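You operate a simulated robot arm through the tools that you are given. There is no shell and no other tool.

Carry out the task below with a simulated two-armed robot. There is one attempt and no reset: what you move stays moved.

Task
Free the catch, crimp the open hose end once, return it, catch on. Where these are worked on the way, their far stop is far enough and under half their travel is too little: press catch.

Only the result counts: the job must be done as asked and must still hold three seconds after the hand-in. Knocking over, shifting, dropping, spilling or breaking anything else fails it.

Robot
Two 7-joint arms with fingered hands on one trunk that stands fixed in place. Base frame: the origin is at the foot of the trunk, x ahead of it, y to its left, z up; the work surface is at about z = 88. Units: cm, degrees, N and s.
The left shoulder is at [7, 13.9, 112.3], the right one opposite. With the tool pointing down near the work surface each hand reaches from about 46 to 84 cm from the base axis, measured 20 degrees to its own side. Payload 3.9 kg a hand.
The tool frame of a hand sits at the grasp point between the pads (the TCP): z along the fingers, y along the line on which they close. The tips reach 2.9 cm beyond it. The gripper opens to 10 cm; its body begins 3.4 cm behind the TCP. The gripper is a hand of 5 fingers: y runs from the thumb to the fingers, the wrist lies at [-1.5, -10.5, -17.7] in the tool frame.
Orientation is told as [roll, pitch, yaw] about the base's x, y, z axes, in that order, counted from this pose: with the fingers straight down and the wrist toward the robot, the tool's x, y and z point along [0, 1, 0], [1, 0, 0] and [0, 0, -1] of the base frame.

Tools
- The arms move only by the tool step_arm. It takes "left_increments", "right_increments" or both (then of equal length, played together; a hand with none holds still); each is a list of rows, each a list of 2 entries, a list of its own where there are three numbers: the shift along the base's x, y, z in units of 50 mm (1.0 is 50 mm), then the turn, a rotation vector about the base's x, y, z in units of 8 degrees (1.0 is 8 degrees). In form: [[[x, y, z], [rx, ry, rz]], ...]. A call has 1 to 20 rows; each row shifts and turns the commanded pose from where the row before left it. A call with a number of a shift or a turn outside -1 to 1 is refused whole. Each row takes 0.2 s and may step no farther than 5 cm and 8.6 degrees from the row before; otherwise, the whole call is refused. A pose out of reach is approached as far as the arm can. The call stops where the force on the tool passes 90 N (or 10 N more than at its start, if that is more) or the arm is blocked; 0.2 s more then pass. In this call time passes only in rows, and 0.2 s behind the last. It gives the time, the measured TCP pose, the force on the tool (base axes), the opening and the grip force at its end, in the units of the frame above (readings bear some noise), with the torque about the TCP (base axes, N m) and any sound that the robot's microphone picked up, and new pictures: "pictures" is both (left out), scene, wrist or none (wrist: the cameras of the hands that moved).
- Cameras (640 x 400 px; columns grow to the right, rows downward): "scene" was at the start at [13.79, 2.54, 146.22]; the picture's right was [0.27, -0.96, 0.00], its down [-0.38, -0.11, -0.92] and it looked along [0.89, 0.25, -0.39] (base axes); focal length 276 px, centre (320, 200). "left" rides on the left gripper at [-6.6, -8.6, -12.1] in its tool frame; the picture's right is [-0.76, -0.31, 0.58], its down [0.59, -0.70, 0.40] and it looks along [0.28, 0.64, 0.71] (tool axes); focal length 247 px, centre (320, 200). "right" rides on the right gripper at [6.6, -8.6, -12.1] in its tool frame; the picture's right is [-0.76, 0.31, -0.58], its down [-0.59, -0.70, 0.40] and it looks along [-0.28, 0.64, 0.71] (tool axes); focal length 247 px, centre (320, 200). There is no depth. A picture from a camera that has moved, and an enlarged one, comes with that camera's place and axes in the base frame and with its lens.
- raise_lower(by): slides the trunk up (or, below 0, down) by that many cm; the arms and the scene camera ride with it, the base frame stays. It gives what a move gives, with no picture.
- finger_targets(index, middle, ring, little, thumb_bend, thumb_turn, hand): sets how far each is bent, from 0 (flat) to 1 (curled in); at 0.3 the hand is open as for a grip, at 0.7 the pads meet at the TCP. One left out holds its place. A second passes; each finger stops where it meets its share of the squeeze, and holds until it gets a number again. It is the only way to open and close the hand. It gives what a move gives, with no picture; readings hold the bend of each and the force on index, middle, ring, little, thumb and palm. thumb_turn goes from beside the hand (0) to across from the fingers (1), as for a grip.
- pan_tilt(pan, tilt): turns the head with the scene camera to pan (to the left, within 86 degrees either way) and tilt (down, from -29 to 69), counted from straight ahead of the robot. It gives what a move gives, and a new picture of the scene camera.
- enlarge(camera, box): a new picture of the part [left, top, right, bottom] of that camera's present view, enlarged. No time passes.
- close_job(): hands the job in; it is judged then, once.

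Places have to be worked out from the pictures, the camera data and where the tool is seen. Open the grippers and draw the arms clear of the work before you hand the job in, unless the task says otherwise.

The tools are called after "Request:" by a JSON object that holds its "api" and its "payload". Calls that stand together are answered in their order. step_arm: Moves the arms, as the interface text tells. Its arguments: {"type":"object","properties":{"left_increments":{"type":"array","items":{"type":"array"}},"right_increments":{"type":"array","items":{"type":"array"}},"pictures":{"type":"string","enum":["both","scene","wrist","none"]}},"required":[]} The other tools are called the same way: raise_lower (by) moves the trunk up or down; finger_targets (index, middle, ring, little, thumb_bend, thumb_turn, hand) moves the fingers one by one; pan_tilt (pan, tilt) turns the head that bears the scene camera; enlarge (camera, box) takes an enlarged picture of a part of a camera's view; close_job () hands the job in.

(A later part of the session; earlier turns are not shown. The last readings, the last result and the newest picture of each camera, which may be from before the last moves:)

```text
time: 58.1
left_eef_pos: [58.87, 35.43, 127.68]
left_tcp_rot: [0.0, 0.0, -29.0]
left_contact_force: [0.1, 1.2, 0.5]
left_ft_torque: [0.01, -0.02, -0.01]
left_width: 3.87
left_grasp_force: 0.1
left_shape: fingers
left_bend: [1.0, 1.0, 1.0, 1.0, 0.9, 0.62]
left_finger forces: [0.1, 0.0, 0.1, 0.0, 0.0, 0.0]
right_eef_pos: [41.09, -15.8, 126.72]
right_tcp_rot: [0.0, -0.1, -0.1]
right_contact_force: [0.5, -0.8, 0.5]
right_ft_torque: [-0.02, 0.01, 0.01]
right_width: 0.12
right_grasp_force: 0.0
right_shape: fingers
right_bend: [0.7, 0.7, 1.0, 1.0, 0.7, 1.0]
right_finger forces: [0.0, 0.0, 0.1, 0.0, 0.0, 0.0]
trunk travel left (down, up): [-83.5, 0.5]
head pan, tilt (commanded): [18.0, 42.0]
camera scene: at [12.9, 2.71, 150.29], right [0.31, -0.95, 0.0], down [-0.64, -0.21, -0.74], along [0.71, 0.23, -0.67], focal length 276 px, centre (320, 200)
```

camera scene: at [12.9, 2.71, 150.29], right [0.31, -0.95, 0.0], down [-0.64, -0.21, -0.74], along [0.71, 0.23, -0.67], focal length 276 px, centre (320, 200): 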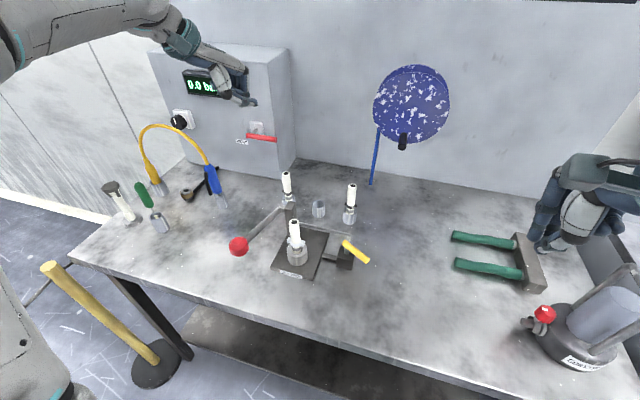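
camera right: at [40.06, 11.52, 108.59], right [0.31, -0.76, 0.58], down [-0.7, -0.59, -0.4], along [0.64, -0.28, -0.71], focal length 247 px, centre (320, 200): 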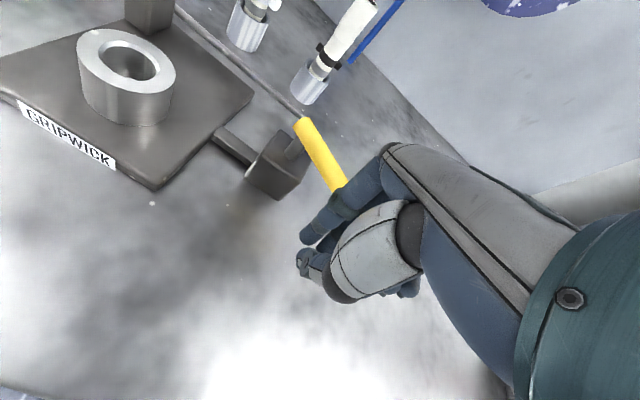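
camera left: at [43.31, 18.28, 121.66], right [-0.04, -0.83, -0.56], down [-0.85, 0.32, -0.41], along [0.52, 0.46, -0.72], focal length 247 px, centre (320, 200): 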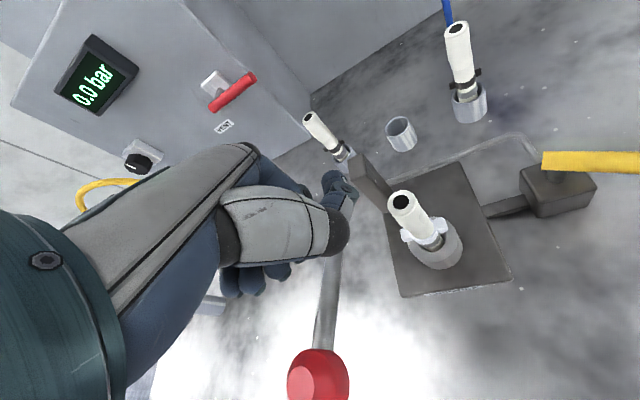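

The elbow swung outward as hoped. Now I open the hand and bring it above the red knob with yaw about −75°, so that thumb and fingers will straddle the lever from its two sides.

Request:
{"api": "finger_targets", "payload": {"hand": "left", "index": 0.35, "middle": 0.35, "ring": 0.35, "little": 0.35, "thumb_bend": 0.35, "thumb_turn": 1.0}}

Request:
{"api": "step_arm", "payload": {"left_increments": [[[-0.58, -0.2, 0], [0, 0, -0.9]], [[-0.58, -0.2, 0], [0, 0, -0.9]], [[-0.58, -0.2, 0], [0, 0, -0.9]], [[-0.58, -0.2, 0], [0, 0, -0.9]], [[-0.58, -0.2, 0], [0, 0, -0.9]], [[-0.58, -0.2, 0], [0, 0, -0.9]]], "pictures": "both"}}

```text
time: 59.1
left_eef_pos: [58.88, 35.37, 127.76]
left_tcp_rot: [0.0, 0.0, -28.9]
left_contact_force: [-0.4, -0.3, -0.3]
left_ft_torque: [-0.03, -0.01, -0.01]
left_width: 8.64
left_grasp_force: 0.0
left_shape: fingers
left_bend: [0.35, 0.35, 0.35, 0.35, 0.35, 0.98]
left_finger forces: [0.0, 0.1, 0.0, 0.1, 0.0, 0.0]
right_eef_pos: [41.18, -15.97, 126.59]
right_tcp_rot: [-0.1, 0.1, -0.1]
right_contact_force: [-0.5, 0.4, 0.1]
right_ft_torque: [0.0, 0.01, 0.0]
right_width: 0.13
right_grasp_force: 0.1
right_shape: fingers
right_bend: [0.7, 0.7, 1.0, 1.0, 0.7, 1.0]
right_finger forces: [0.0, 0.0, 0.0, 0.1, 0.0, 0.0]
trunk travel left (down, up): [-83.5, 0.5]
head pan, tilt (commanded): [18.0, 42.0]
```

```text
time: 60.5
left_eef_pos: [41.4, 29.25, 127.73]
left_tcp_rot: [0.2, 0.0, -72.2]
left_contact_force: [0.2, 0.2, -0.9]
left_ft_torque: [0.02, 0.01, 0.03]
left_width: 8.65
left_grasp_force: 0.0
left_shape: fingers
left_bend: [0.35, 0.35, 0.35, 0.35, 0.35, 0.98]
left_finger forces: [0.0, 0.0, 0.0, 0.0, 0.0, 0.0]
right_eef_pos: [41.15, -16.03, 126.69]
right_tcp_rot: [0.1, 0.0, 0.0]
right_contact_force: [-0.9, -1.4, 0.3]
right_ft_torque: [0.02, -0.01, 0.04]
right_width: 0.12
right_grasp_force: 0.1
right_shape: fingers
right_bend: [0.7, 0.7, 1.0, 1.0, 0.7, 1.0]
right_finger forces: [0.0, 0.0, 0.0, 0.1, 0.0, 0.0]
trunk travel left (down, up): [-83.5, 0.5]
head pan, tilt (commanded): [18.0, 42.0]
camera scene: at [12.78, 2.5, 150.3], right [0.31, -0.95, 0.0], down [-0.64, -0.21, -0.74], along [0.71, 0.23, -0.67], focal length 276 px, centre (320, 200)
camera left: at [32.5, 35.46, 139.9], right [-0.81, 0.06, -0.58], down [0.35, 0.85, -0.4], along [0.47, -0.52, -0.71], focal length 247 px, centre (320, 200)
```

scene: 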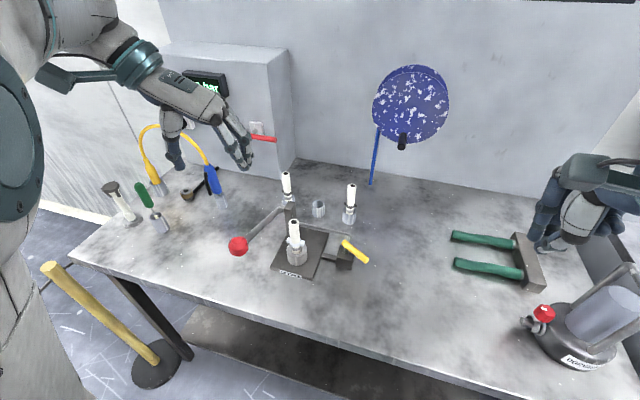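
left: 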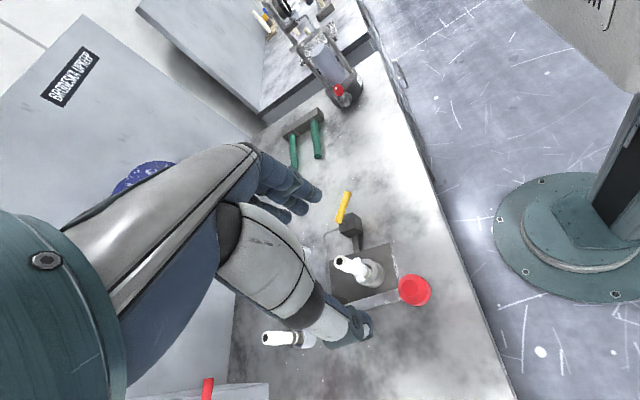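

The hand is right above the knob (predicted image position matches). I descend part-way to check the alignment.

Request:
{"api": "step_arm", "payload": {"left_increments": [[[0, 0.03, -0.9], [0, 0, 0]], [[0, 0, -0.9], [0, 0, 0]], [[0, 0, -0.9], [0, 0, 0]], [[0, 0, -0.7], [0, 0, 0]]], "pictures": "both"}}

Request:
{"api": "enlarge", "payload": {"camera": "scene", "box": [160, 150, 330, 290]}}

Request:
{"api": "enlarge", "payload": {"camera": "left", "box": [220, 130, 460, 340]}}

```text
time: 61.5
left_eef_pos: [41.7, 29.63, 110.72]
left_tcp_rot: [0.0, -0.1, -72.1]
left_contact_force: [0.6, -0.2, -0.2]
left_ft_torque: [-0.03, -0.02, 0.01]
left_width: 8.64
left_grasp_force: 0.0
left_shape: fingers
left_bend: [0.35, 0.35, 0.35, 0.35, 0.35, 0.98]
left_finger forces: [0.1, 0.0, 0.0, 0.0, 0.0, 0.1]
right_eef_pos: [41.17, -15.82, 126.64]
right_tcp_rot: [0.0, 0.0, -0.2]
right_contact_force: [0.1, 0.2, 0.6]
right_ft_torque: [-0.03, 0.03, 0.0]
right_width: 0.15
right_grasp_force: 0.1
right_shape: fingers
right_bend: [0.7, 0.7, 1.0, 1.0, 0.7, 1.0]
right_finger forces: [0.0, 0.0, 0.0, 0.1, 0.0, 0.0]
trunk travel left (down, up): [-83.5, 0.5]
head pan, tilt (commanded): [18.0, 42.0]
camera scene: at [12.89, 2.79, 150.29], right [0.31, -0.95, 0.0], down [-0.64, -0.21, -0.74], along [0.71, 0.23, -0.67], focal length 276 px, centre (320, 200)
camera left: at [32.69, 35.79, 122.75], right [-0.81, 0.06, -0.58], down [0.35, 0.85, -0.4], along [0.47, -0.52, -0.71], focal length 247 px, centre (320, 200)
```

scene: 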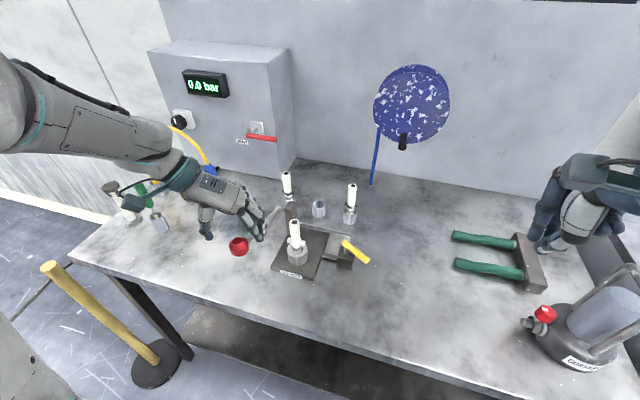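
left: 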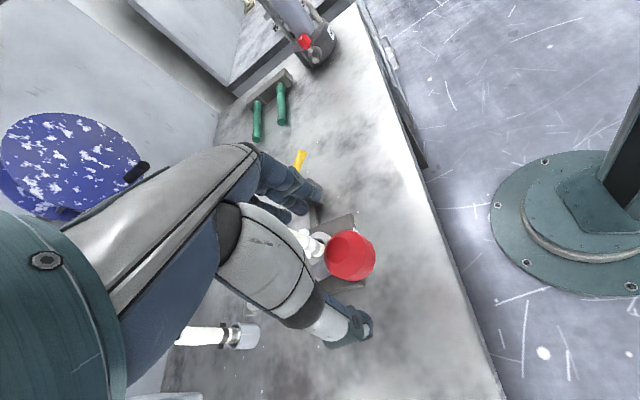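

```text
2.86 times, centred on (245, 220) of scene
camera zoom: at [12.89, 2.79, 150.29], right [0.31, -0.95, 0.0], down [-0.64, -0.21, -0.74], along [0.71, 0.23, -0.67], focal length 789 px, centre (534, 143)
```

zoom: 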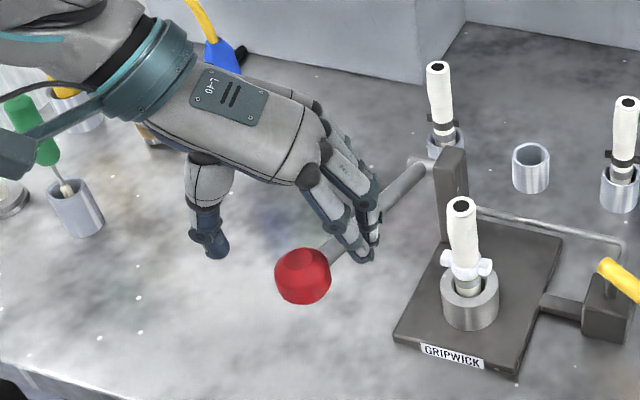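

```text
1.90 times, centred on (340, 235) of left
camera zoom: at [32.69, 35.79, 122.75], right [-0.81, 0.06, -0.58], down [0.35, 0.85, -0.4], along [0.47, -0.52, -0.71], focal length 470 px, centre (282, 133)
```

zoom: 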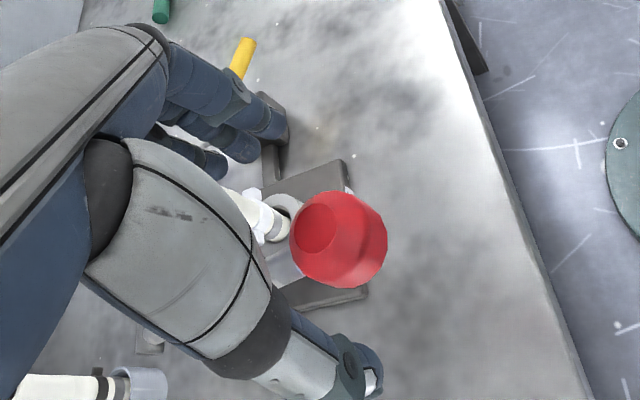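

Alignment is good: fingers on the −y side (y≈24.5), thumb on the +y side, knob between. I descend the remaining 6 cm until the palm is at the knob.

Request:
{"api": "step_arm", "payload": {"left_increments": [[[-0.04, -0.03, -0.5], [0, 0, 0]], [[-0.04, -0.02, -0.4], [0, 0, 0]], [[0, 0, -0.2], [0, 0, 0]]], "pictures": "both"}}

Request:
{"api": "enlarge", "payload": {"camera": "scene", "box": [160, 150, 330, 290]}}

Request:
{"api": "enlarge", "payload": {"camera": "left", "box": [220, 130, 460, 340]}}

```text
time: 62.3
left_eef_pos: [41.16, 29.16, 105.23]
left_tcp_rot: [0.0, 0.1, -72.1]
left_contact_force: [0.9, -0.1, -0.4]
left_ft_torque: [-0.01, 0.03, 0.01]
left_width: 8.65
left_grasp_force: 0.0
left_shape: fingers
left_bend: [0.35, 0.35, 0.35, 0.35, 0.35, 0.98]
left_finger forces: [0.0, 0.0, 0.1, 0.0, 0.0, 0.1]
right_eef_pos: [41.15, -15.84, 126.77]
right_tcp_rot: [0.0, 0.0, -0.1]
right_contact_force: [0.8, 0.5, 0.1]
right_ft_torque: [0.0, 0.02, -0.02]
right_width: 0.15
right_grasp_force: 0.0
right_shape: fingers
right_bend: [0.7, 0.7, 1.0, 1.0, 0.7, 1.0]
right_finger forces: [0.1, 0.0, 0.0, 0.0, 0.1, 0.0]
trunk travel left (down, up): [-83.5, 0.5]
head pan, tilt (commanded): [18.0, 42.0]
camera scene: at [12.82, 2.57, 150.3], right [0.31, -0.95, 0.0], down [-0.64, -0.21, -0.74], along [0.71, 0.23, -0.67], focal length 276 px, centre (320, 200)
camera left: at [32.17, 35.32, 117.37], right [-0.81, 0.06, -0.58], down [0.34, 0.85, -0.4], along [0.47, -0.52, -0.71], focal length 247 px, centre (320, 200)
```

scene: 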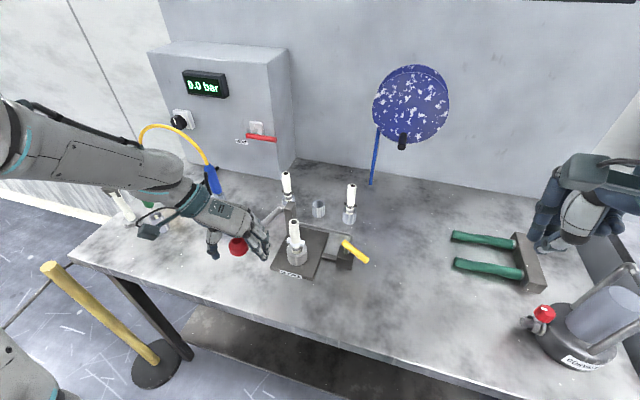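
left: 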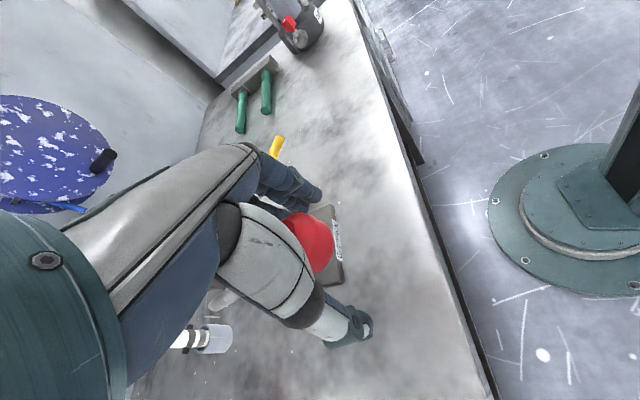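

```text
2.86 times, centred on (245, 220) of scene
camera zoom: at [12.82, 2.57, 150.3], right [0.31, -0.95, 0.0], down [-0.64, -0.21, -0.74], along [0.71, 0.23, -0.67], focal length 789 px, centre (534, 143)
```

zoom: 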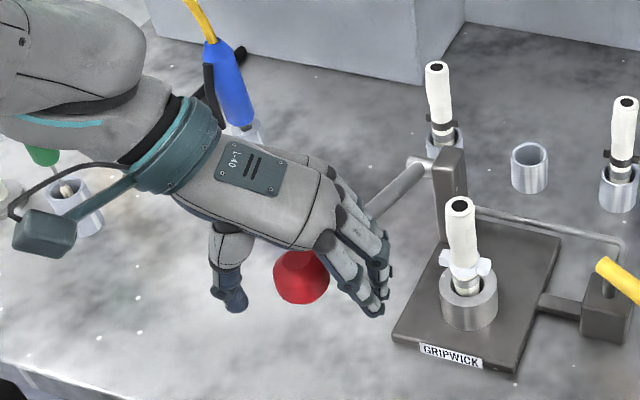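

```text
1.90 times, centred on (340, 235) of left
camera zoom: at [32.17, 35.32, 117.37], right [-0.81, 0.06, -0.58], down [0.34, 0.85, -0.4], along [0.47, -0.52, -0.71], focal length 470 px, centre (282, 133)
```

zoom: 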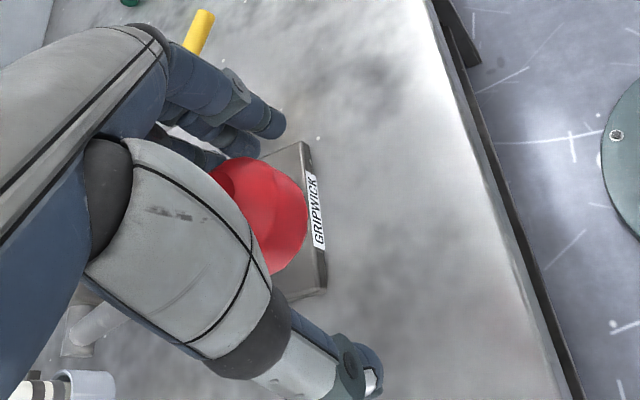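

The knob sits centrally in the open hand. I close thumb and fingers around it.

Request:
{"api": "finger_targets", "payload": {"hand": "left", "index": 0.72, "middle": 0.72, "ring": 0.62, "little": 0.62, "thumb_bend": 0.72}}

Request:
{"api": "enlarge", "payload": {"camera": "scene", "box": [160, 150, 330, 290]}}

Request:
{"api": "enlarge", "payload": {"camera": "left", "box": [220, 130, 460, 340]}}

```text
time: 63.3
left_eef_pos: [41.22, 29.03, 105.27]
left_tcp_rot: [-0.1, 0.2, -72.1]
left_contact_force: [0.4, -8.6, -6.7]
left_ft_torque: [-0.03, -0.06, -0.18]
left_width: 1.89
left_grasp_force: 15.0
left_shape: fingers
left_bend: [0.62, 0.67, 0.62, 0.6, 0.66, 1.0]
left_finger forces: [10.7, 5.7, 0.1, 4.0, 10.4, 0.0]
right_eef_pos: [41.29, -16.11, 126.63]
right_tcp_rot: [0.1, 0.1, -0.1]
right_contact_force: [-1.0, -0.2, -0.4]
right_ft_torque: [0.02, -0.03, -0.02]
right_width: 0.13
right_grasp_force: 0.1
right_shape: fingers
right_bend: [0.7, 0.7, 1.0, 1.0, 0.7, 1.0]
right_finger forces: [0.0, 0.0, 0.1, 0.2, 0.1, 0.1]
trunk travel left (down, up): [-83.5, 0.5]
head pan, tilt (commanded): [18.0, 42.0]
```

```text
2.86 times, centred on (245, 220) of scene
camera zoom: at [12.94, 2.45, 150.28], right [0.31, -0.95, 0.0], down [-0.64, -0.21, -0.74], along [0.71, 0.23, -0.67], focal length 789 px, centre (534, 143)
```

zoom: 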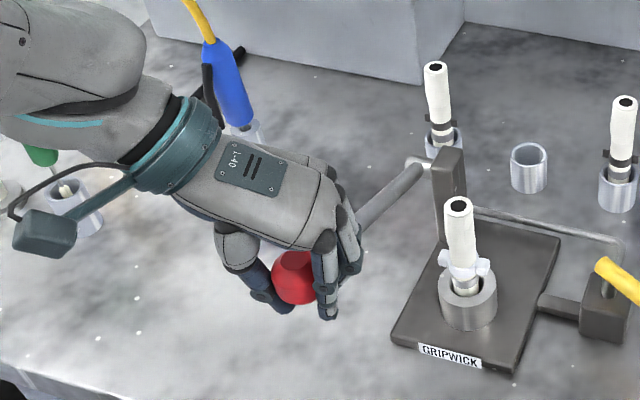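

```text
1.90 times, centred on (340, 235) of left
camera zoom: at [32.26, 35.21, 117.38], right [-0.82, 0.06, -0.58], down [0.34, 0.85, -0.4], along [0.47, -0.52, -0.71], focal length 470 px, centre (282, 133)
```

zoom: 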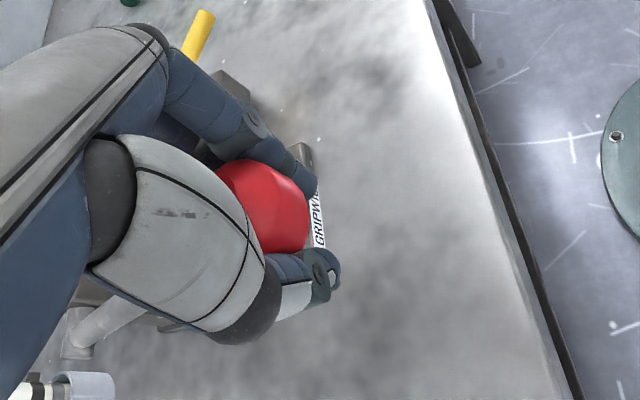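

The knob is gripped at 15 N. I start moving it down along the lever's arc around the pivot, watching the force.

Request:
{"api": "step_arm", "payload": {"left_increments": [[[-0.06, 0, -0.16], [0, 0, 0]], [[-0.06, 0, -0.16], [0, 0, 0]], [[-0.05, 0, -0.17], [0, 0, 0]], [[-0.04, 0, -0.18], [0, 0, 0]], [[-0.03, 0, -0.19], [0, 0, 0]]], "pictures": "none"}}

Request:
{"api": "enlarge", "payload": {"camera": "scene", "box": [160, 150, 330, 290]}}

```text
time: 64.5
left_eef_pos: [40.08, 28.91, 100.99]
left_tcp_rot: [0.0, 0.2, -72.2]
left_contact_force: [8.1, -8.6, 5.3]
left_ft_torque: [-0.07, -0.37, -0.3]
left_width: 1.77
left_grasp_force: 14.0
left_shape: fingers
left_bend: [0.62, 0.67, 0.62, 0.58, 0.66, 1.0]
left_finger forces: [7.2, 4.8, 0.0, 6.8, 8.8, 0.1]
right_eef_pos: [41.24, -16.17, 126.67]
right_tcp_rot: [0.1, 0.0, 0.0]
right_contact_force: [0.5, 0.2, 0.3]
right_ft_torque: [0.01, -0.01, 0.01]
right_width: 0.13
right_grasp_force: 0.1
right_shape: fingers
right_bend: [0.7, 0.7, 1.0, 1.0, 0.7, 1.0]
right_finger forces: [0.0, 0.0, 0.0, 0.0, 0.0, 0.1]
trunk travel left (down, up): [-83.5, 0.5]
head pan, tilt (commanded): [18.0, 42.0]
```

```text
2.86 times, centred on (245, 220) of scene
camera zoom: at [12.98, 2.39, 150.29], right [0.31, -0.95, 0.0], down [-0.64, -0.21, -0.74], along [0.71, 0.23, -0.67], focal length 789 px, centre (534, 143)
```

zoom: 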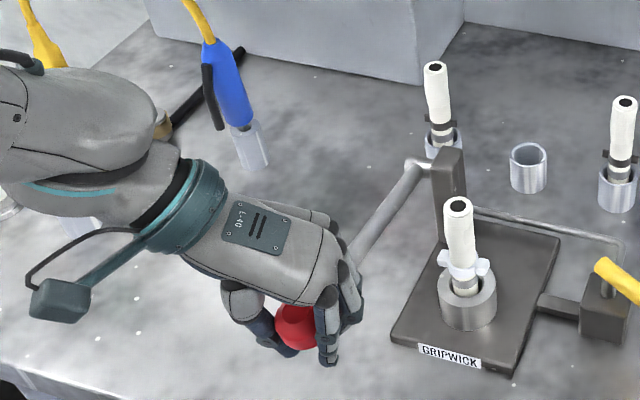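

The lever follows with only about 8 N. I continue down the arc.

Request:
{"api": "step_arm", "payload": {"left_increments": [[[-0.01, 0, -0.19], [0, 0, 0]], [[0, 0, -0.19], [0, 0, 0]], [[0, 0, -0.19], [0, 0, 0]], [[0.01, 0, -0.19], [0, 0, 0]]], "pictures": "none"}}

Request:
{"api": "enlarge", "payload": {"camera": "scene", "box": [160, 150, 330, 290]}}

```text
time: 65.5
left_eef_pos: [39.67, 28.93, 97.28]
left_tcp_rot: [0.1, 0.2, -72.2]
left_contact_force: [2.2, -9.8, 9.8]
left_ft_torque: [0.07, -0.48, -0.47]
left_width: 1.6
left_grasp_force: 15.3
left_shape: fingers
left_bend: [0.63, 0.67, 0.62, 0.58, 0.66, 1.0]
left_finger forces: [6.8, 3.5, 0.0, 9.8, 10.1, 0.0]
right_eef_pos: [40.9, -16.17, 126.61]
right_tcp_rot: [0.1, 0.0, -0.1]
right_contact_force: [-0.6, 0.4, 0.3]
right_ft_torque: [0.02, 0.02, 0.03]
right_width: 0.17
right_grasp_force: 0.1
right_shape: fingers
right_bend: [0.7, 0.7, 1.0, 1.0, 0.7, 1.0]
right_finger forces: [0.0, 0.1, 0.0, 0.0, 0.1, 0.0]
trunk travel left (down, up): [-83.5, 0.5]
head pan, tilt (commanded): [18.0, 42.0]
```

```text
2.86 times, centred on (245, 220) of scene
camera zoom: at [12.78, 2.32, 150.31], right [0.31, -0.95, 0.0], down [-0.64, -0.21, -0.74], along [0.71, 0.23, -0.67], focal length 789 px, centre (534, 143)
```

zoom: 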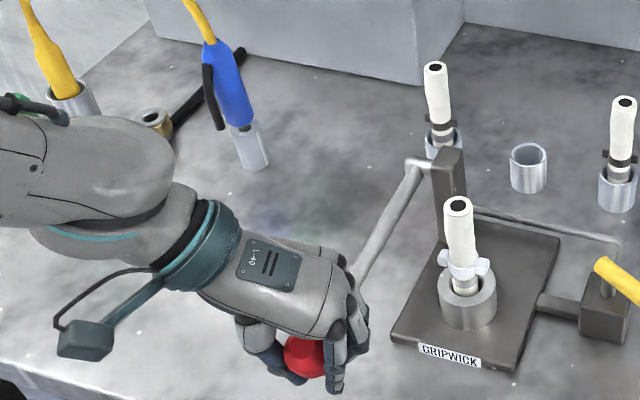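

The lever is near horizontal with about 10 N; the clip is still open. I continue downward toward the stop.

Request:
{"api": "step_arm", "payload": {"left_increments": [[[0.01, 0, -0.18], [0, 0, 0]], [[0.02, 0, -0.18], [0, 0, 0]], [[0.02, 0, -0.18], [0, 0, 0]]], "pictures": "none"}}

Request:
{"api": "enlarge", "payload": {"camera": "scene", "box": [160, 150, 330, 290]}}

```text
time: 66.3
left_eef_pos: [40.06, 28.96, 94.55]
left_tcp_rot: [0.1, 0.1, -72.2]
left_contact_force: [-2.2, -10.2, 12.5]
left_ft_torque: [0.21, -0.59, -0.64]
left_width: 1.3
left_grasp_force: 15.5
left_shape: fingers
left_bend: [0.65, 0.68, 0.62, 0.58, 0.66, 1.0]
left_finger forces: [6.3, 3.0, 0.0, 13.2, 9.6, 0.0]
right_eef_pos: [41.03, -16.25, 126.73]
right_tcp_rot: [0.2, -0.1, 0.0]
right_contact_force: [0.0, -0.7, 0.4]
right_ft_torque: [0.01, 0.02, -0.02]
right_width: 0.13
right_grasp_force: 0.2
right_shape: fingers
right_bend: [0.7, 0.7, 1.0, 1.0, 0.7, 1.0]
right_finger forces: [0.0, 0.0, 0.1, 0.1, 0.1, 0.0]
trunk travel left (down, up): [-83.5, 0.5]
head pan, tilt (commanded): [18.0, 42.0]
```

```text
2.86 times, centred on (245, 220) of scene
camera zoom: at [12.67, 2.3, 150.32], right [0.31, -0.95, 0.0], down [-0.64, -0.2, -0.74], along [0.71, 0.23, -0.67], focal length 789 px, centre (534, 143)
```

zoom: 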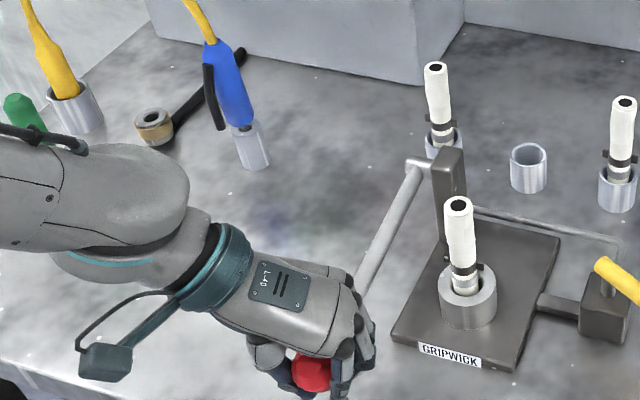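

The clip on the hose end has just turned dark and closed. I enlarge to compare it with its neighbours.

Request:
{"api": "enlarge", "payload": {"camera": "scene", "box": [255, 165, 375, 265]}}

Request:
{"api": "enlarge", "payload": {"camera": "left", "box": [180, 100, 460, 340]}}

```text
4.00 times, centred on (315, 215) of scene
camera zoom: at [12.67, 2.3, 150.32], right [0.31, -0.95, 0.0], down [-0.64, -0.2, -0.74], along [0.71, 0.23, -0.67], focal length 1104 px, centre (340, 140)
```

zoom: 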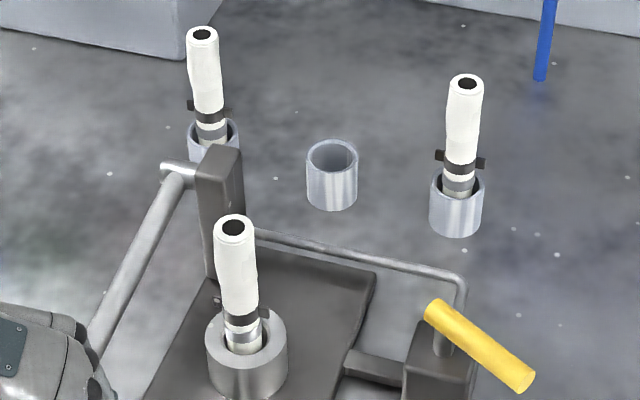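

```text
1.67 times, centred on (320, 220) of left
camera zoom: at [31.07, 35.12, 106.67], right [-0.81, 0.06, -0.58], down [0.35, 0.85, -0.4], along [0.47, -0.52, -0.71], focal length 412 px, centre (320, 167)
```

zoom: 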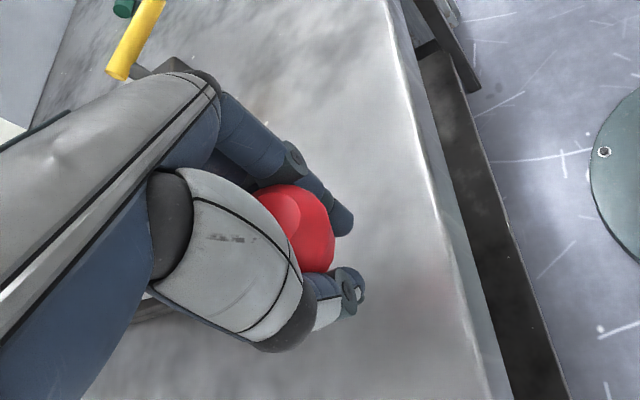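

The middle clip now matches its dark, closed neighbours: one crimp done. The lever pushes back up like a spring, so I guide it back up along the same arc without going down again.

Request:
{"api": "step_arm", "payload": {"left_increments": [[[-0.02, 0, 0.18], [0, 0, 0]], [[-0.02, 0, 0.18], [0, 0, 0]], [[-0.01, 0, 0.18], [0, 0, 0]], [[-0.01, 0, 0.19], [0, 0, 0]], [[0, 0, 0.19], [0, 0, 0]], [[0, 0, 0.19], [0, 0, 0]], [[0.01, 0, 0.19], [0, 0, 0]], [[0.03, 0, 0.19], [0, 0, 0]], [[0.04, 0, 0.18], [0, 0, 0]], [[0.05, 0, 0.17], [0, 0, 0]], [[0.06, 0, 0.16], [0, 0, 0]]], "pictures": "none"}}

Request:
{"api": "enlarge", "payload": {"camera": "scene", "box": [160, 150, 330, 290]}}

```text
time: 68.7
left_eef_pos: [40.43, 29.1, 104.29]
left_tcp_rot: [-0.5, 0.1, -72.3]
left_contact_force: [-9.1, -13.0, -22.1]
left_ft_torque: [0.14, 0.21, -0.45]
left_width: 0.09
left_grasp_force: 12.7
left_shape: fingers
left_bend: [0.72, 0.69, 0.62, 0.58, 0.71, 1.0]
left_finger forces: [9.2, 5.5, 0.0, 6.4, 4.0, 0.0]
right_eef_pos: [41.21, -16.03, 126.6]
right_tcp_rot: [0.1, 0.0, -0.1]
right_contact_force: [-0.2, 0.5, 1.1]
right_ft_torque: [-0.03, -0.01, -0.04]
right_width: 0.14
right_grasp_force: 0.0
right_shape: fingers
right_bend: [0.7, 0.7, 1.0, 1.0, 0.7, 1.0]
right_finger forces: [0.1, 0.0, 0.1, 0.0, 0.0, 0.0]
trunk travel left (down, up): [-83.5, 0.5]
head pan, tilt (commanded): [18.0, 42.0]
```

```text
2.86 times, centred on (245, 220) of scene
camera zoom: at [12.9, 2.49, 150.25], right [0.31, -0.95, 0.0], down [-0.64, -0.21, -0.74], along [0.71, 0.23, -0.67], focal length 789 px, centre (534, 143)
```

zoom: 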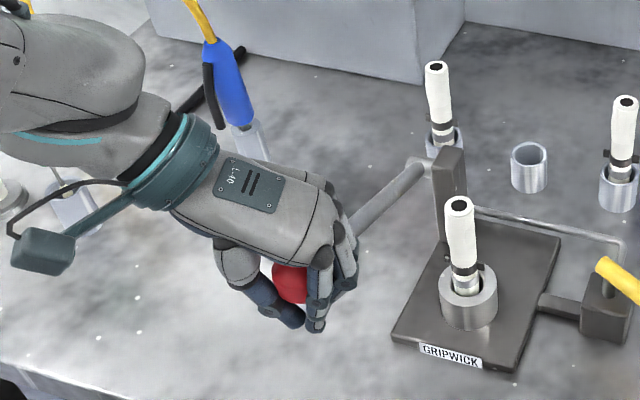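

The pull of 22 N suggests the lever is up against its rest stop. I ease off slightly and open the hand.

Request:
{"api": "step_arm", "payload": {"left_increments": [[[0.02, 0, -0.08], [0, 0, 0]]], "pictures": "none"}}

Request:
{"api": "finger_targets", "payload": {"hand": "left", "index": 0.35, "middle": 0.35, "ring": 0.35, "little": 0.35, "thumb_bend": 0.35}}

Request:
{"api": "enlarge", "payload": {"camera": "scene", "box": [160, 150, 330, 290]}}

Request:
{"api": "enlarge", "payload": {"camera": "left", "box": [180, 100, 460, 340]}}

```text
time: 69.1
left_eef_pos: [40.59, 29.05, 104.25]
left_tcp_rot: [0.0, 0.0, -72.3]
left_contact_force: [-14.9, -11.6, -11.5]
left_ft_torque: [0.06, 0.09, -0.41]
left_width: 0.08
left_grasp_force: 11.7
left_shape: fingers
left_bend: [0.72, 0.71, 0.62, 0.58, 0.71, 1.0]
left_finger forces: [9.3, 3.1, 0.0, 6.1, 4.5, 0.0]
right_eef_pos: [40.87, -16.16, 126.68]
right_tcp_rot: [0.0, -0.1, -0.2]
right_contact_force: [0.1, 0.9, 0.9]
right_ft_torque: [0.0, -0.01, 0.02]
right_width: 0.14
right_grasp_force: 0.0
right_shape: fingers
right_bend: [0.7, 0.7, 1.0, 1.0, 0.7, 1.0]
right_finger forces: [0.0, 0.1, 0.1, 0.1, 0.1, 0.0]
trunk travel left (down, up): [-83.5, 0.5]
head pan, tilt (commanded): [18.0, 42.0]
```

```text
time: 70.1
left_eef_pos: [40.92, 29.2, 104.15]
left_tcp_rot: [0.0, 0.0, -72.0]
left_contact_force: [0.4, 0.1, 0.0]
left_ft_torque: [0.05, -0.01, 0.01]
left_width: 8.62
left_grasp_force: 0.1
left_shape: fingers
left_bend: [0.35, 0.35, 0.35, 0.35, 0.35, 0.98]
left_finger forces: [0.0, 0.0, 0.0, 0.1, 0.0, 0.0]
right_eef_pos: [41.18, -15.91, 126.56]
right_tcp_rot: [0.1, -0.1, -0.1]
right_contact_force: [-0.9, 0.0, -0.3]
right_ft_torque: [0.02, -0.03, -0.04]
right_width: 0.11
right_grasp_force: 0.0
right_shape: fingers
right_bend: [0.7, 0.7, 1.0, 1.0, 0.7, 1.0]
right_finger forces: [0.0, 0.0, 0.0, 0.0, 0.1, 0.0]
trunk travel left (down, up): [-83.5, 0.5]
head pan, tilt (commanded): [18.0, 42.0]
```

```text
2.86 times, centred on (245, 220) of scene
camera zoom: at [12.85, 2.65, 150.29], right [0.31, -0.95, 0.0], down [-0.64, -0.21, -0.74], along [0.71, 0.23, -0.67], focal length 789 px, centre (534, 143)
```

zoom: 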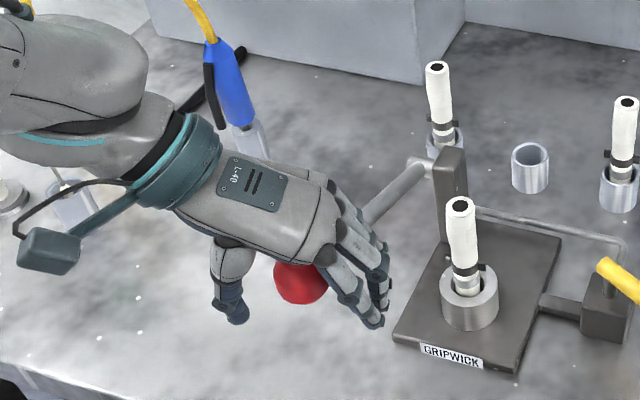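

```text
1.67 times, centred on (320, 220) of left
camera zoom: at [31.92, 35.42, 116.22], right [-0.81, 0.06, -0.58], down [0.34, 0.85, -0.4], along [0.47, -0.52, -0.71], focal length 412 px, centre (320, 167)
```

zoom: 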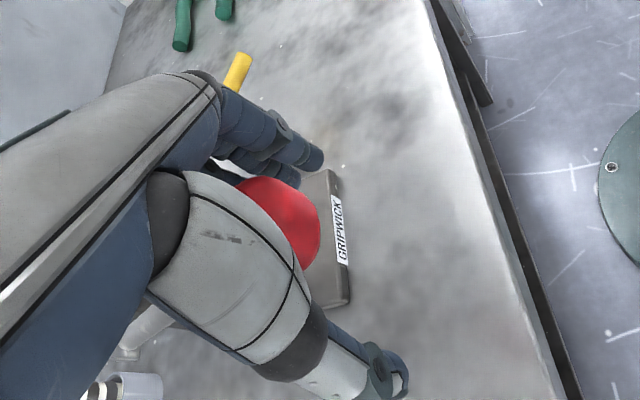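

The knob appears back at its starting place with no load on the hand. I raise the open hand straight up off it.

Request:
{"api": "step_arm", "payload": {"left_increments": [[[0.02, 0.02, 0.5], [0, 0, 0]], [[0, 0, 0.8], [0, 0, 0]], [[0, 0, 0.8], [0, 0, 0]], [[0, 0, 0.8], [0, 0, 0]]], "pictures": "both"}}

Request:
{"api": "enlarge", "payload": {"camera": "scene", "box": [200, 160, 370, 290]}}

```text
time: 71.1
left_eef_pos: [41.04, 29.19, 118.78]
left_tcp_rot: [0.0, -0.1, -72.2]
left_contact_force: [-0.6, 0.2, -0.9]
left_ft_torque: [0.02, -0.01, 0.01]
left_width: 8.64
left_grasp_force: 0.0
left_shape: fingers
left_bend: [0.35, 0.35, 0.35, 0.35, 0.35, 0.98]
left_finger forces: [0.1, 0.0, 0.1, 0.0, 0.0, 0.0]
right_eef_pos: [41.1, -16.03, 126.55]
right_tcp_rot: [0.1, 0.0, -0.1]
right_contact_force: [0.2, 1.0, 0.7]
right_ft_torque: [-0.03, 0.01, -0.01]
right_width: 0.16
right_grasp_force: 0.0
right_shape: fingers
right_bend: [0.7, 0.7, 1.0, 1.0, 0.7, 1.0]
right_finger forces: [0.0, 0.0, 0.1, 0.0, 0.0, 0.0]
trunk travel left (down, up): [-83.5, 0.5]
head pan, tilt (commanded): [18.0, 42.0]
camera scene: at [12.79, 2.5, 150.3], right [0.31, -0.95, 0.0], down [-0.64, -0.21, -0.74], along [0.71, 0.23, -0.67], focal length 276 px, centre (320, 200)
camera left: at [32.08, 35.35, 130.81], right [-0.81, 0.06, -0.58], down [0.35, 0.85, -0.4], along [0.47, -0.52, -0.71], focal length 247 px, centre (320, 200)
```

scene: 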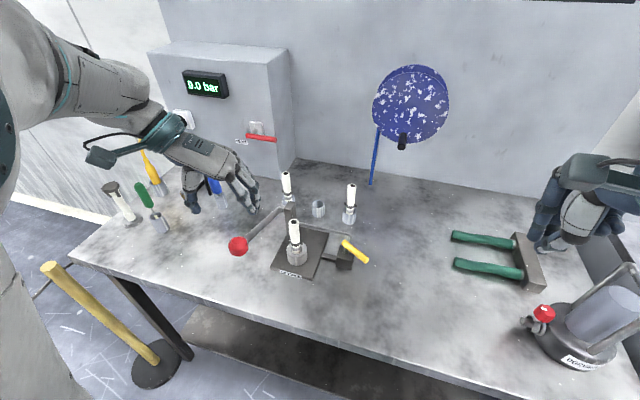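
left: 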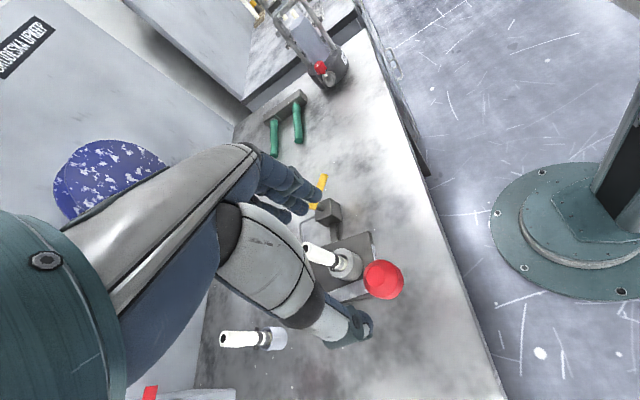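

```text
3.08 times, centred on (285, 225) of scene
camera zoom: at [12.79, 2.5, 150.3], right [0.31, -0.95, 0.0], down [-0.64, -0.21, -0.74], along [0.71, 0.23, -0.67], focal length 849 px, centre (428, 123)
```

zoom: 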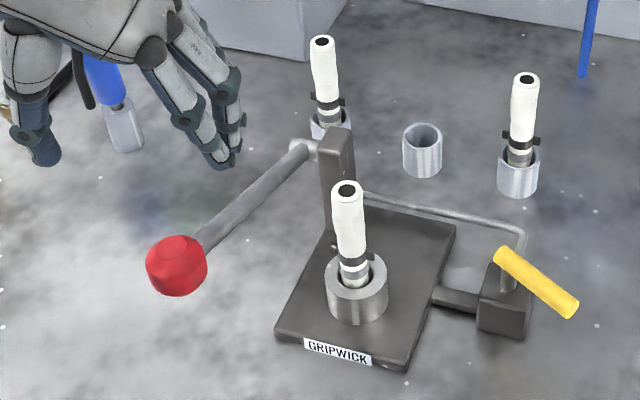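

The lever is exactly back at rest and the crimped hose end stands in the die. I turn the left hand back to yaw 14° while moving over the die at a safe height, and set the pinch shape.

Request:
{"api": "step_arm", "payload": {"left_increments": [[[0.22, -0.13, 0.1], [0, 0, 0.98]], [[0.22, -0.13, 0.1], [0, 0, 0.98]], [[0.22, -0.13, 0], [0, 0, 0.98]], [[0.22, -0.13, 0], [0, 0, 0.98]], [[0.22, -0.13, 0], [0, 0, 0.98]], [[0.22, -0.13, 0], [0, 0, 0.98]], [[0.22, -0.13, 0], [0, 0, 0.98]], [[0.22, -0.13, 0], [0, 0, 0.98]], [[0.22, -0.13, 0], [0, 0, 0.98]], [[0.22, -0.13, -0.1], [0, 0, 0.98]], [[0.22, -0.13, -0.1], [0, 0, 0.98]]], "pictures": "none"}}

Request:
{"api": "finger_targets", "payload": {"hand": "left", "index": 0.45, "middle": 0.45, "ring": 1.0, "little": 1.0, "thumb_bend": 0.45, "thumb_turn": 1.0}}

Request:
{"api": "enlarge", "payload": {"camera": "scene", "box": [0, 0, 640, 400]}}

Request:
{"api": "enlarge", "payload": {"camera": "left", "box": [200, 120, 480, 340]}}

```text
time: 73.5
left_eef_pos: [55.42, 24.03, 117.7]
left_tcp_rot: [-0.9, 0.2, 14.5]
left_contact_force: [0.2, 0.0, 0.4]
left_ft_torque: [0.02, 0.01, 0.02]
left_width: 8.65
left_grasp_force: 0.1
left_shape: fingers
left_bend: [0.35, 0.35, 0.35, 0.35, 0.35, 0.98]
left_finger forces: [0.0, 0.0, 0.0, 0.0, 0.0, 0.0]
left hand out of reach, approached as far as the arm can: row 6, 7, 8, 9
right_eef_pos: [41.2, -15.89, 126.72]
right_tcp_rot: [-0.1, -0.1, 0.0]
right_contact_force: [-0.5, -1.0, 0.5]
right_ft_torque: [0.01, -0.01, 0.02]
right_width: 0.17
right_grasp_force: 0.0
right_shape: fingers
right_bend: [0.7, 0.7, 1.0, 1.0, 0.7, 1.0]
right_finger forces: [0.0, 0.1, 0.0, 0.0, 0.1, 0.0]
trunk travel left (down, up): [-83.5, 0.5]
head pan, tilt (commanded): [18.0, 42.0]
```

```text
time: 74.5
left_eef_pos: [55.37, 23.81, 117.99]
left_tcp_rot: [-1.0, 0.1, 14.2]
left_contact_force: [-0.7, 0.2, 0.5]
left_ft_torque: [-0.01, 0.0, 0.01]
left_width: 6.28
left_grasp_force: 0.1
left_shape: fingers
left_bend: [0.45, 0.45, 1.0, 1.0, 0.45, 0.99]
left_finger forces: [0.0, 0.0, 0.0, 0.1, 0.0, 0.0]
right_eef_pos: [41.12, -15.94, 126.56]
right_tcp_rot: [0.0, 0.0, -0.1]
right_contact_force: [-0.3, 0.8, -0.1]
right_ft_torque: [-0.04, 0.02, 0.0]
right_width: 0.12
right_grasp_force: 0.0
right_shape: fingers
right_bend: [0.7, 0.7, 1.0, 1.0, 0.7, 1.0]
right_finger forces: [0.1, 0.1, 0.0, 0.0, 0.1, 0.0]
trunk travel left (down, up): [-83.5, 0.5]
head pan, tilt (commanded): [18.0, 42.0]
```

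```text
1.00 times, centred on (320, 200) of scene (not enlarged: the box is as wide or as high as the picture)
camera zoom: at [12.83, 2.62, 150.3], right [0.31, -0.95, 0.0], down [-0.64, -0.21, -0.74], along [0.71, 0.23, -0.67], focal length 276 px, centre (320, 200)
```

zoom: 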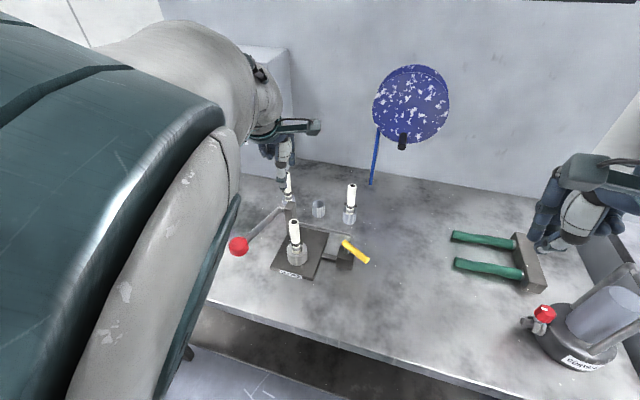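

```text
1.82 times, centred on (340, 230) of left
camera zoom: at [48.56, 15.63, 130.13], right [-0.11, -0.82, -0.56], down [-0.83, 0.39, -0.41], along [0.55, 0.42, -0.72], focal length 449 px, centre (284, 146)
```

zoom: 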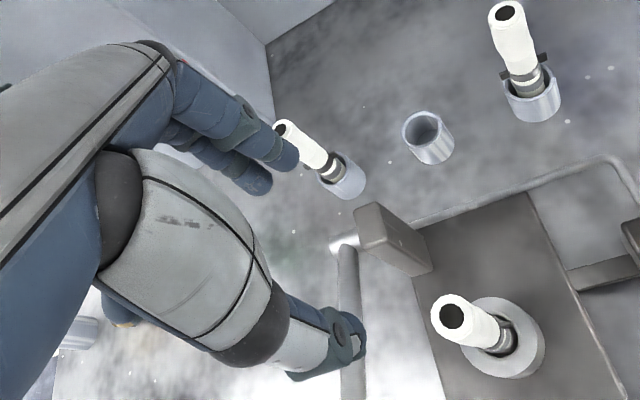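

The arm is in its elbow-up posture again, in which the die was reachable through a slightly forward point. I go to that point first and check the pose.

Request:
{"api": "step_arm", "payload": {"left_increments": [[[0.44, -0.3, -0.2], [0, 0, 0]], [[0.44, -0.3, -0.3], [0, 0, 0]]], "pictures": "none"}}

```text
time: 75.1
left_eef_pos: [59.93, 20.84, 115.17]
left_tcp_rot: [0.2, 0.1, 14.2]
left_contact_force: [0.8, -0.9, -0.8]
left_ft_torque: [0.01, 0.03, -0.02]
left_width: 6.26
left_grasp_force: 0.0
left_shape: fingers
left_bend: [0.45, 0.45, 1.0, 1.0, 0.45, 0.99]
left_finger forces: [0.1, 0.0, 0.0, 0.0, 0.0, 0.0]
right_eef_pos: [41.34, -15.93, 126.52]
right_tcp_rot: [0.0, 0.1, -0.1]
right_contact_force: [-0.4, 0.4, -0.5]
right_ft_torque: [-0.01, 0.02, -0.02]
right_width: 0.14
right_grasp_force: 0.1
right_shape: fingers
right_bend: [0.7, 0.7, 1.0, 1.0, 0.7, 1.0]
right_finger forces: [0.1, 0.1, 0.1, 0.0, 0.0, 0.0]
trunk travel left (down, up): [-83.5, 0.5]
head pan, tilt (commanded): [18.0, 42.0]
```

The pose is accurate here. I move over the hose end at z≈110 as before.

Request:
{"api": "step_arm", "payload": {"left_increments": [[[-0.67, 0.11, -0.45], [0, 0, 0]], [[-0.67, 0.11, -0.5], [0, 0, 0]]], "pictures": "both"}}

Request:
{"api": "enlarge", "payload": {"camera": "left", "box": [230, 140, 450, 320]}}

Request:
{"api": "enlarge", "payload": {"camera": "scene", "box": [230, 160, 370, 290]}}

```text
time: 75.7
left_eef_pos: [53.03, 21.98, 110.62]
left_tcp_rot: [0.0, 0.0, 14.1]
left_contact_force: [1.1, 0.3, -0.1]
left_ft_torque: [-0.03, -0.01, 0.03]
left_width: 6.28
left_grasp_force: 0.0
left_shape: fingers
left_bend: [0.45, 0.45, 1.0, 1.0, 0.45, 0.99]
left_finger forces: [0.0, 0.0, 0.0, 0.0, 0.0, 0.0]
right_eef_pos: [41.03, -15.94, 126.71]
right_tcp_rot: [-0.1, 0.0, 0.0]
right_contact_force: [0.3, 0.2, 0.5]
right_ft_torque: [0.04, -0.02, 0.01]
right_width: 0.15
right_grasp_force: 0.0
right_shape: fingers
right_bend: [0.7, 0.7, 1.0, 1.0, 0.7, 1.0]
right_finger forces: [0.0, 0.1, 0.0, 0.1, 0.0, 0.0]
trunk travel left (down, up): [-83.5, 0.5]
head pan, tilt (commanded): [18.0, 42.0]
camera scene: at [12.77, 2.64, 150.3], right [0.31, -0.95, 0.0], down [-0.64, -0.21, -0.74], along [0.71, 0.23, -0.67], focal length 276 px, centre (320, 200)
camera left: at [46.15, 13.53, 122.73], right [-0.11, -0.81, -0.58], down [-0.83, 0.4, -0.4], along [0.55, 0.43, -0.71], focal length 247 px, centre (320, 200)
```

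scene: 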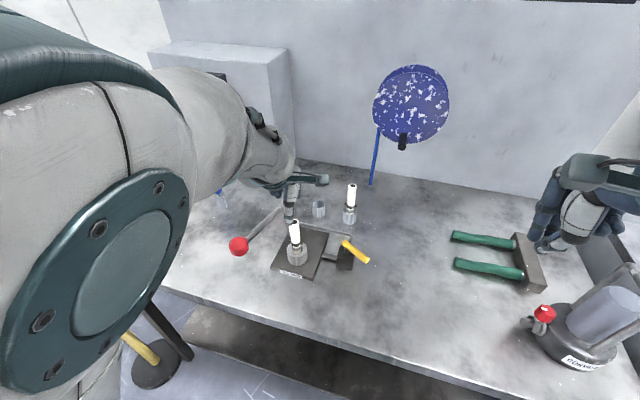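
left: 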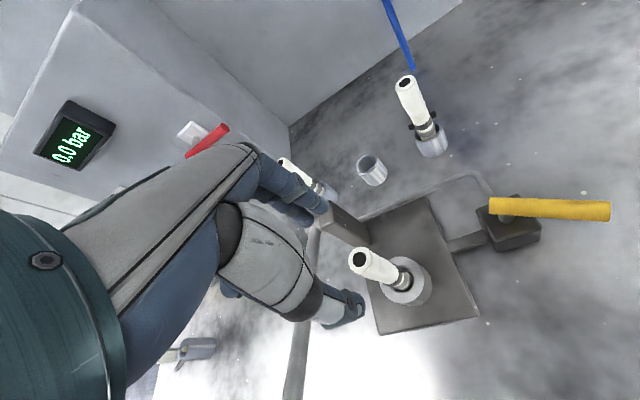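

```text
2.22 times, centred on (340, 230) of left
camera zoom: at [46.15, 13.53, 122.73], right [-0.11, -0.81, -0.58], down [-0.83, 0.4, -0.4], along [0.55, 0.43, -0.71], focal length 549 px, centre (276, 133)
```

zoom: 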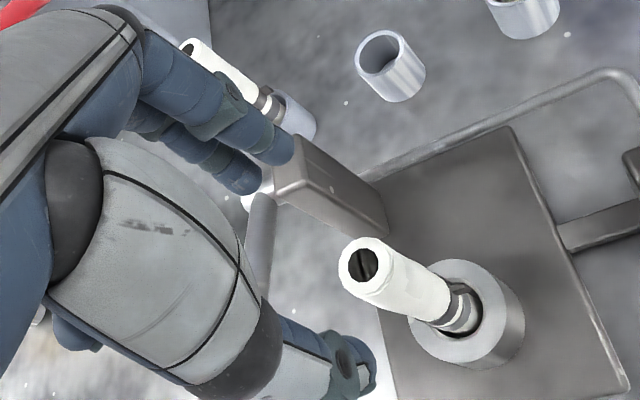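

```text
3.08 times, centred on (300, 225) of scene
camera zoom: at [12.77, 2.64, 150.3], right [0.31, -0.95, 0.0], down [-0.64, -0.21, -0.74], along [0.71, 0.23, -0.67], focal length 849 px, centre (382, 123)
```

zoom: 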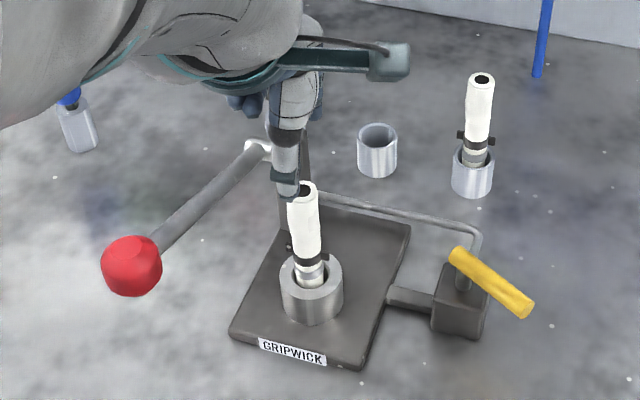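

The crimped hose end is centred below the open pinch. I descend to the same grasp height (TCP z≈100.4).

Request:
{"api": "step_arm", "payload": {"left_increments": [[[0.05, 0, -0.7], [0, 0, 0]], [[0.02, 0, -0.7], [0, 0, 0]], [[0, 0, -0.62], [0, 0, 0]]], "pictures": "wrist"}}

Request:
{"api": "finger_targets", "payload": {"hand": "left", "index": 0.74, "middle": 0.74, "thumb_bend": 0.74}}

Request:
{"api": "enlarge", "payload": {"camera": "left", "box": [230, 140, 450, 320]}}

Request:
{"api": "enlarge", "payload": {"camera": "scene", "box": [230, 160, 370, 290]}}

```text
time: 76.5
left_eef_pos: [53.43, 21.95, 100.49]
left_tcp_rot: [0.0, 0.0, 14.1]
left_contact_force: [0.0, -0.6, -0.2]
left_ft_torque: [0.01, 0.01, 0.0]
left_width: 6.26
left_grasp_force: 0.0
left_shape: fingers
left_bend: [0.45, 0.45, 1.0, 1.0, 0.45, 0.99]
left_finger forces: [0.0, 0.1, 0.1, 0.0, 0.0, 0.0]
right_eef_pos: [41.19, -15.82, 126.67]
right_tcp_rot: [0.0, 0.0, -0.1]
right_contact_force: [-0.8, 0.0, -0.1]
right_ft_torque: [-0.02, -0.01, -0.03]
right_width: 0.13
right_grasp_force: 0.1
right_shape: fingers
right_bend: [0.7, 0.7, 1.0, 1.0, 0.7, 1.0]
right_finger forces: [0.0, 0.0, 0.0, 0.0, 0.0, 0.0]
trunk travel left (down, up): [-83.5, 0.5]
head pan, tilt (commanded): [18.0, 42.0]
camera left: at [46.63, 13.53, 112.56], right [-0.11, -0.81, -0.58], down [-0.83, 0.4, -0.4], along [0.55, 0.43, -0.71], focal length 247 px, centre (320, 200)
```

left: 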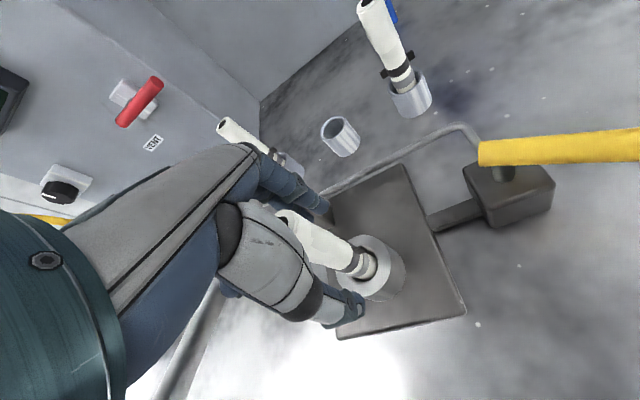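

```text
time: 77.5
left_eef_pos: [53.43, 22.01, 100.49]
left_tcp_rot: [-0.1, 0.0, 14.2]
left_contact_force: [-0.9, -0.5, -0.4]
left_ft_torque: [-0.04, 0.05, 0.01]
left_width: 1.73
left_grasp_force: 12.3
left_shape: fingers
left_bend: [0.72, 0.66, 1.0, 1.0, 0.64, 1.0]
left_finger forces: [6.6, 5.6, 0.0, 0.1, 12.2, 0.0]
right_eef_pos: [41.2, -15.99, 126.66]
right_tcp_rot: [0.0, 0.0, -0.1]
right_contact_force: [-0.4, -0.5, -0.2]
right_ft_torque: [0.01, 0.02, 0.01]
right_width: 0.15
right_grasp_force: 0.0
right_shape: fingers
right_bend: [0.7, 0.7, 1.0, 1.0, 0.7, 1.0]
right_finger forces: [0.0, 0.0, 0.1, 0.1, 0.0, 0.0]
trunk travel left (down, up): [-83.5, 0.5]
head pan, tilt (commanded): [18.0, 42.0]
```

```text
2.22 times, centred on (340, 230) of left
camera zoom: at [46.56, 13.52, 112.61], right [-0.11, -0.81, -0.58], down [-0.83, 0.4, -0.4], along [0.55, 0.43, -0.71], focal length 549 px, centre (276, 133)
```

zoom: 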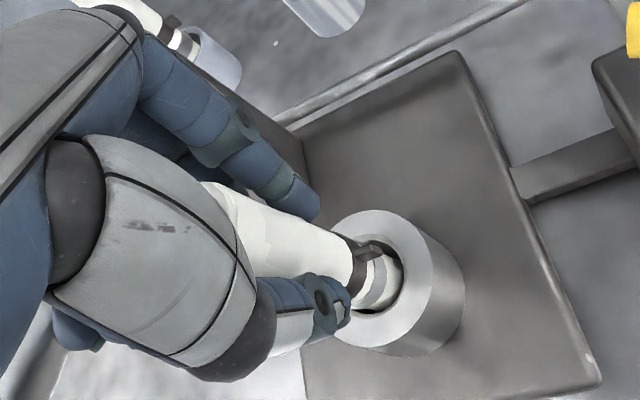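

```text
3.08 times, centred on (300, 225) of scene
camera zoom: at [12.85, 2.62, 150.29], right [0.31, -0.95, 0.0], down [-0.64, -0.21, -0.74], along [0.71, 0.23, -0.67], focal length 849 px, centre (382, 123)
```

zoom: 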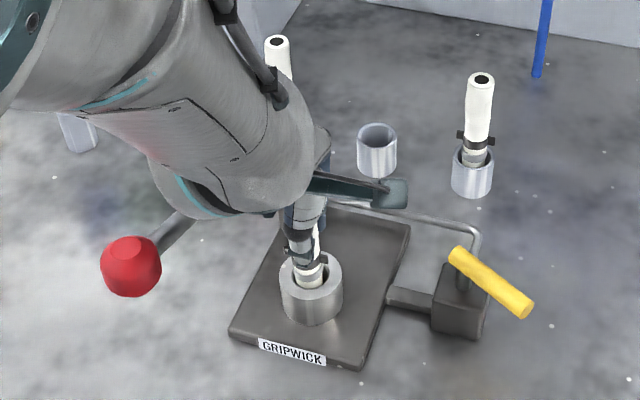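

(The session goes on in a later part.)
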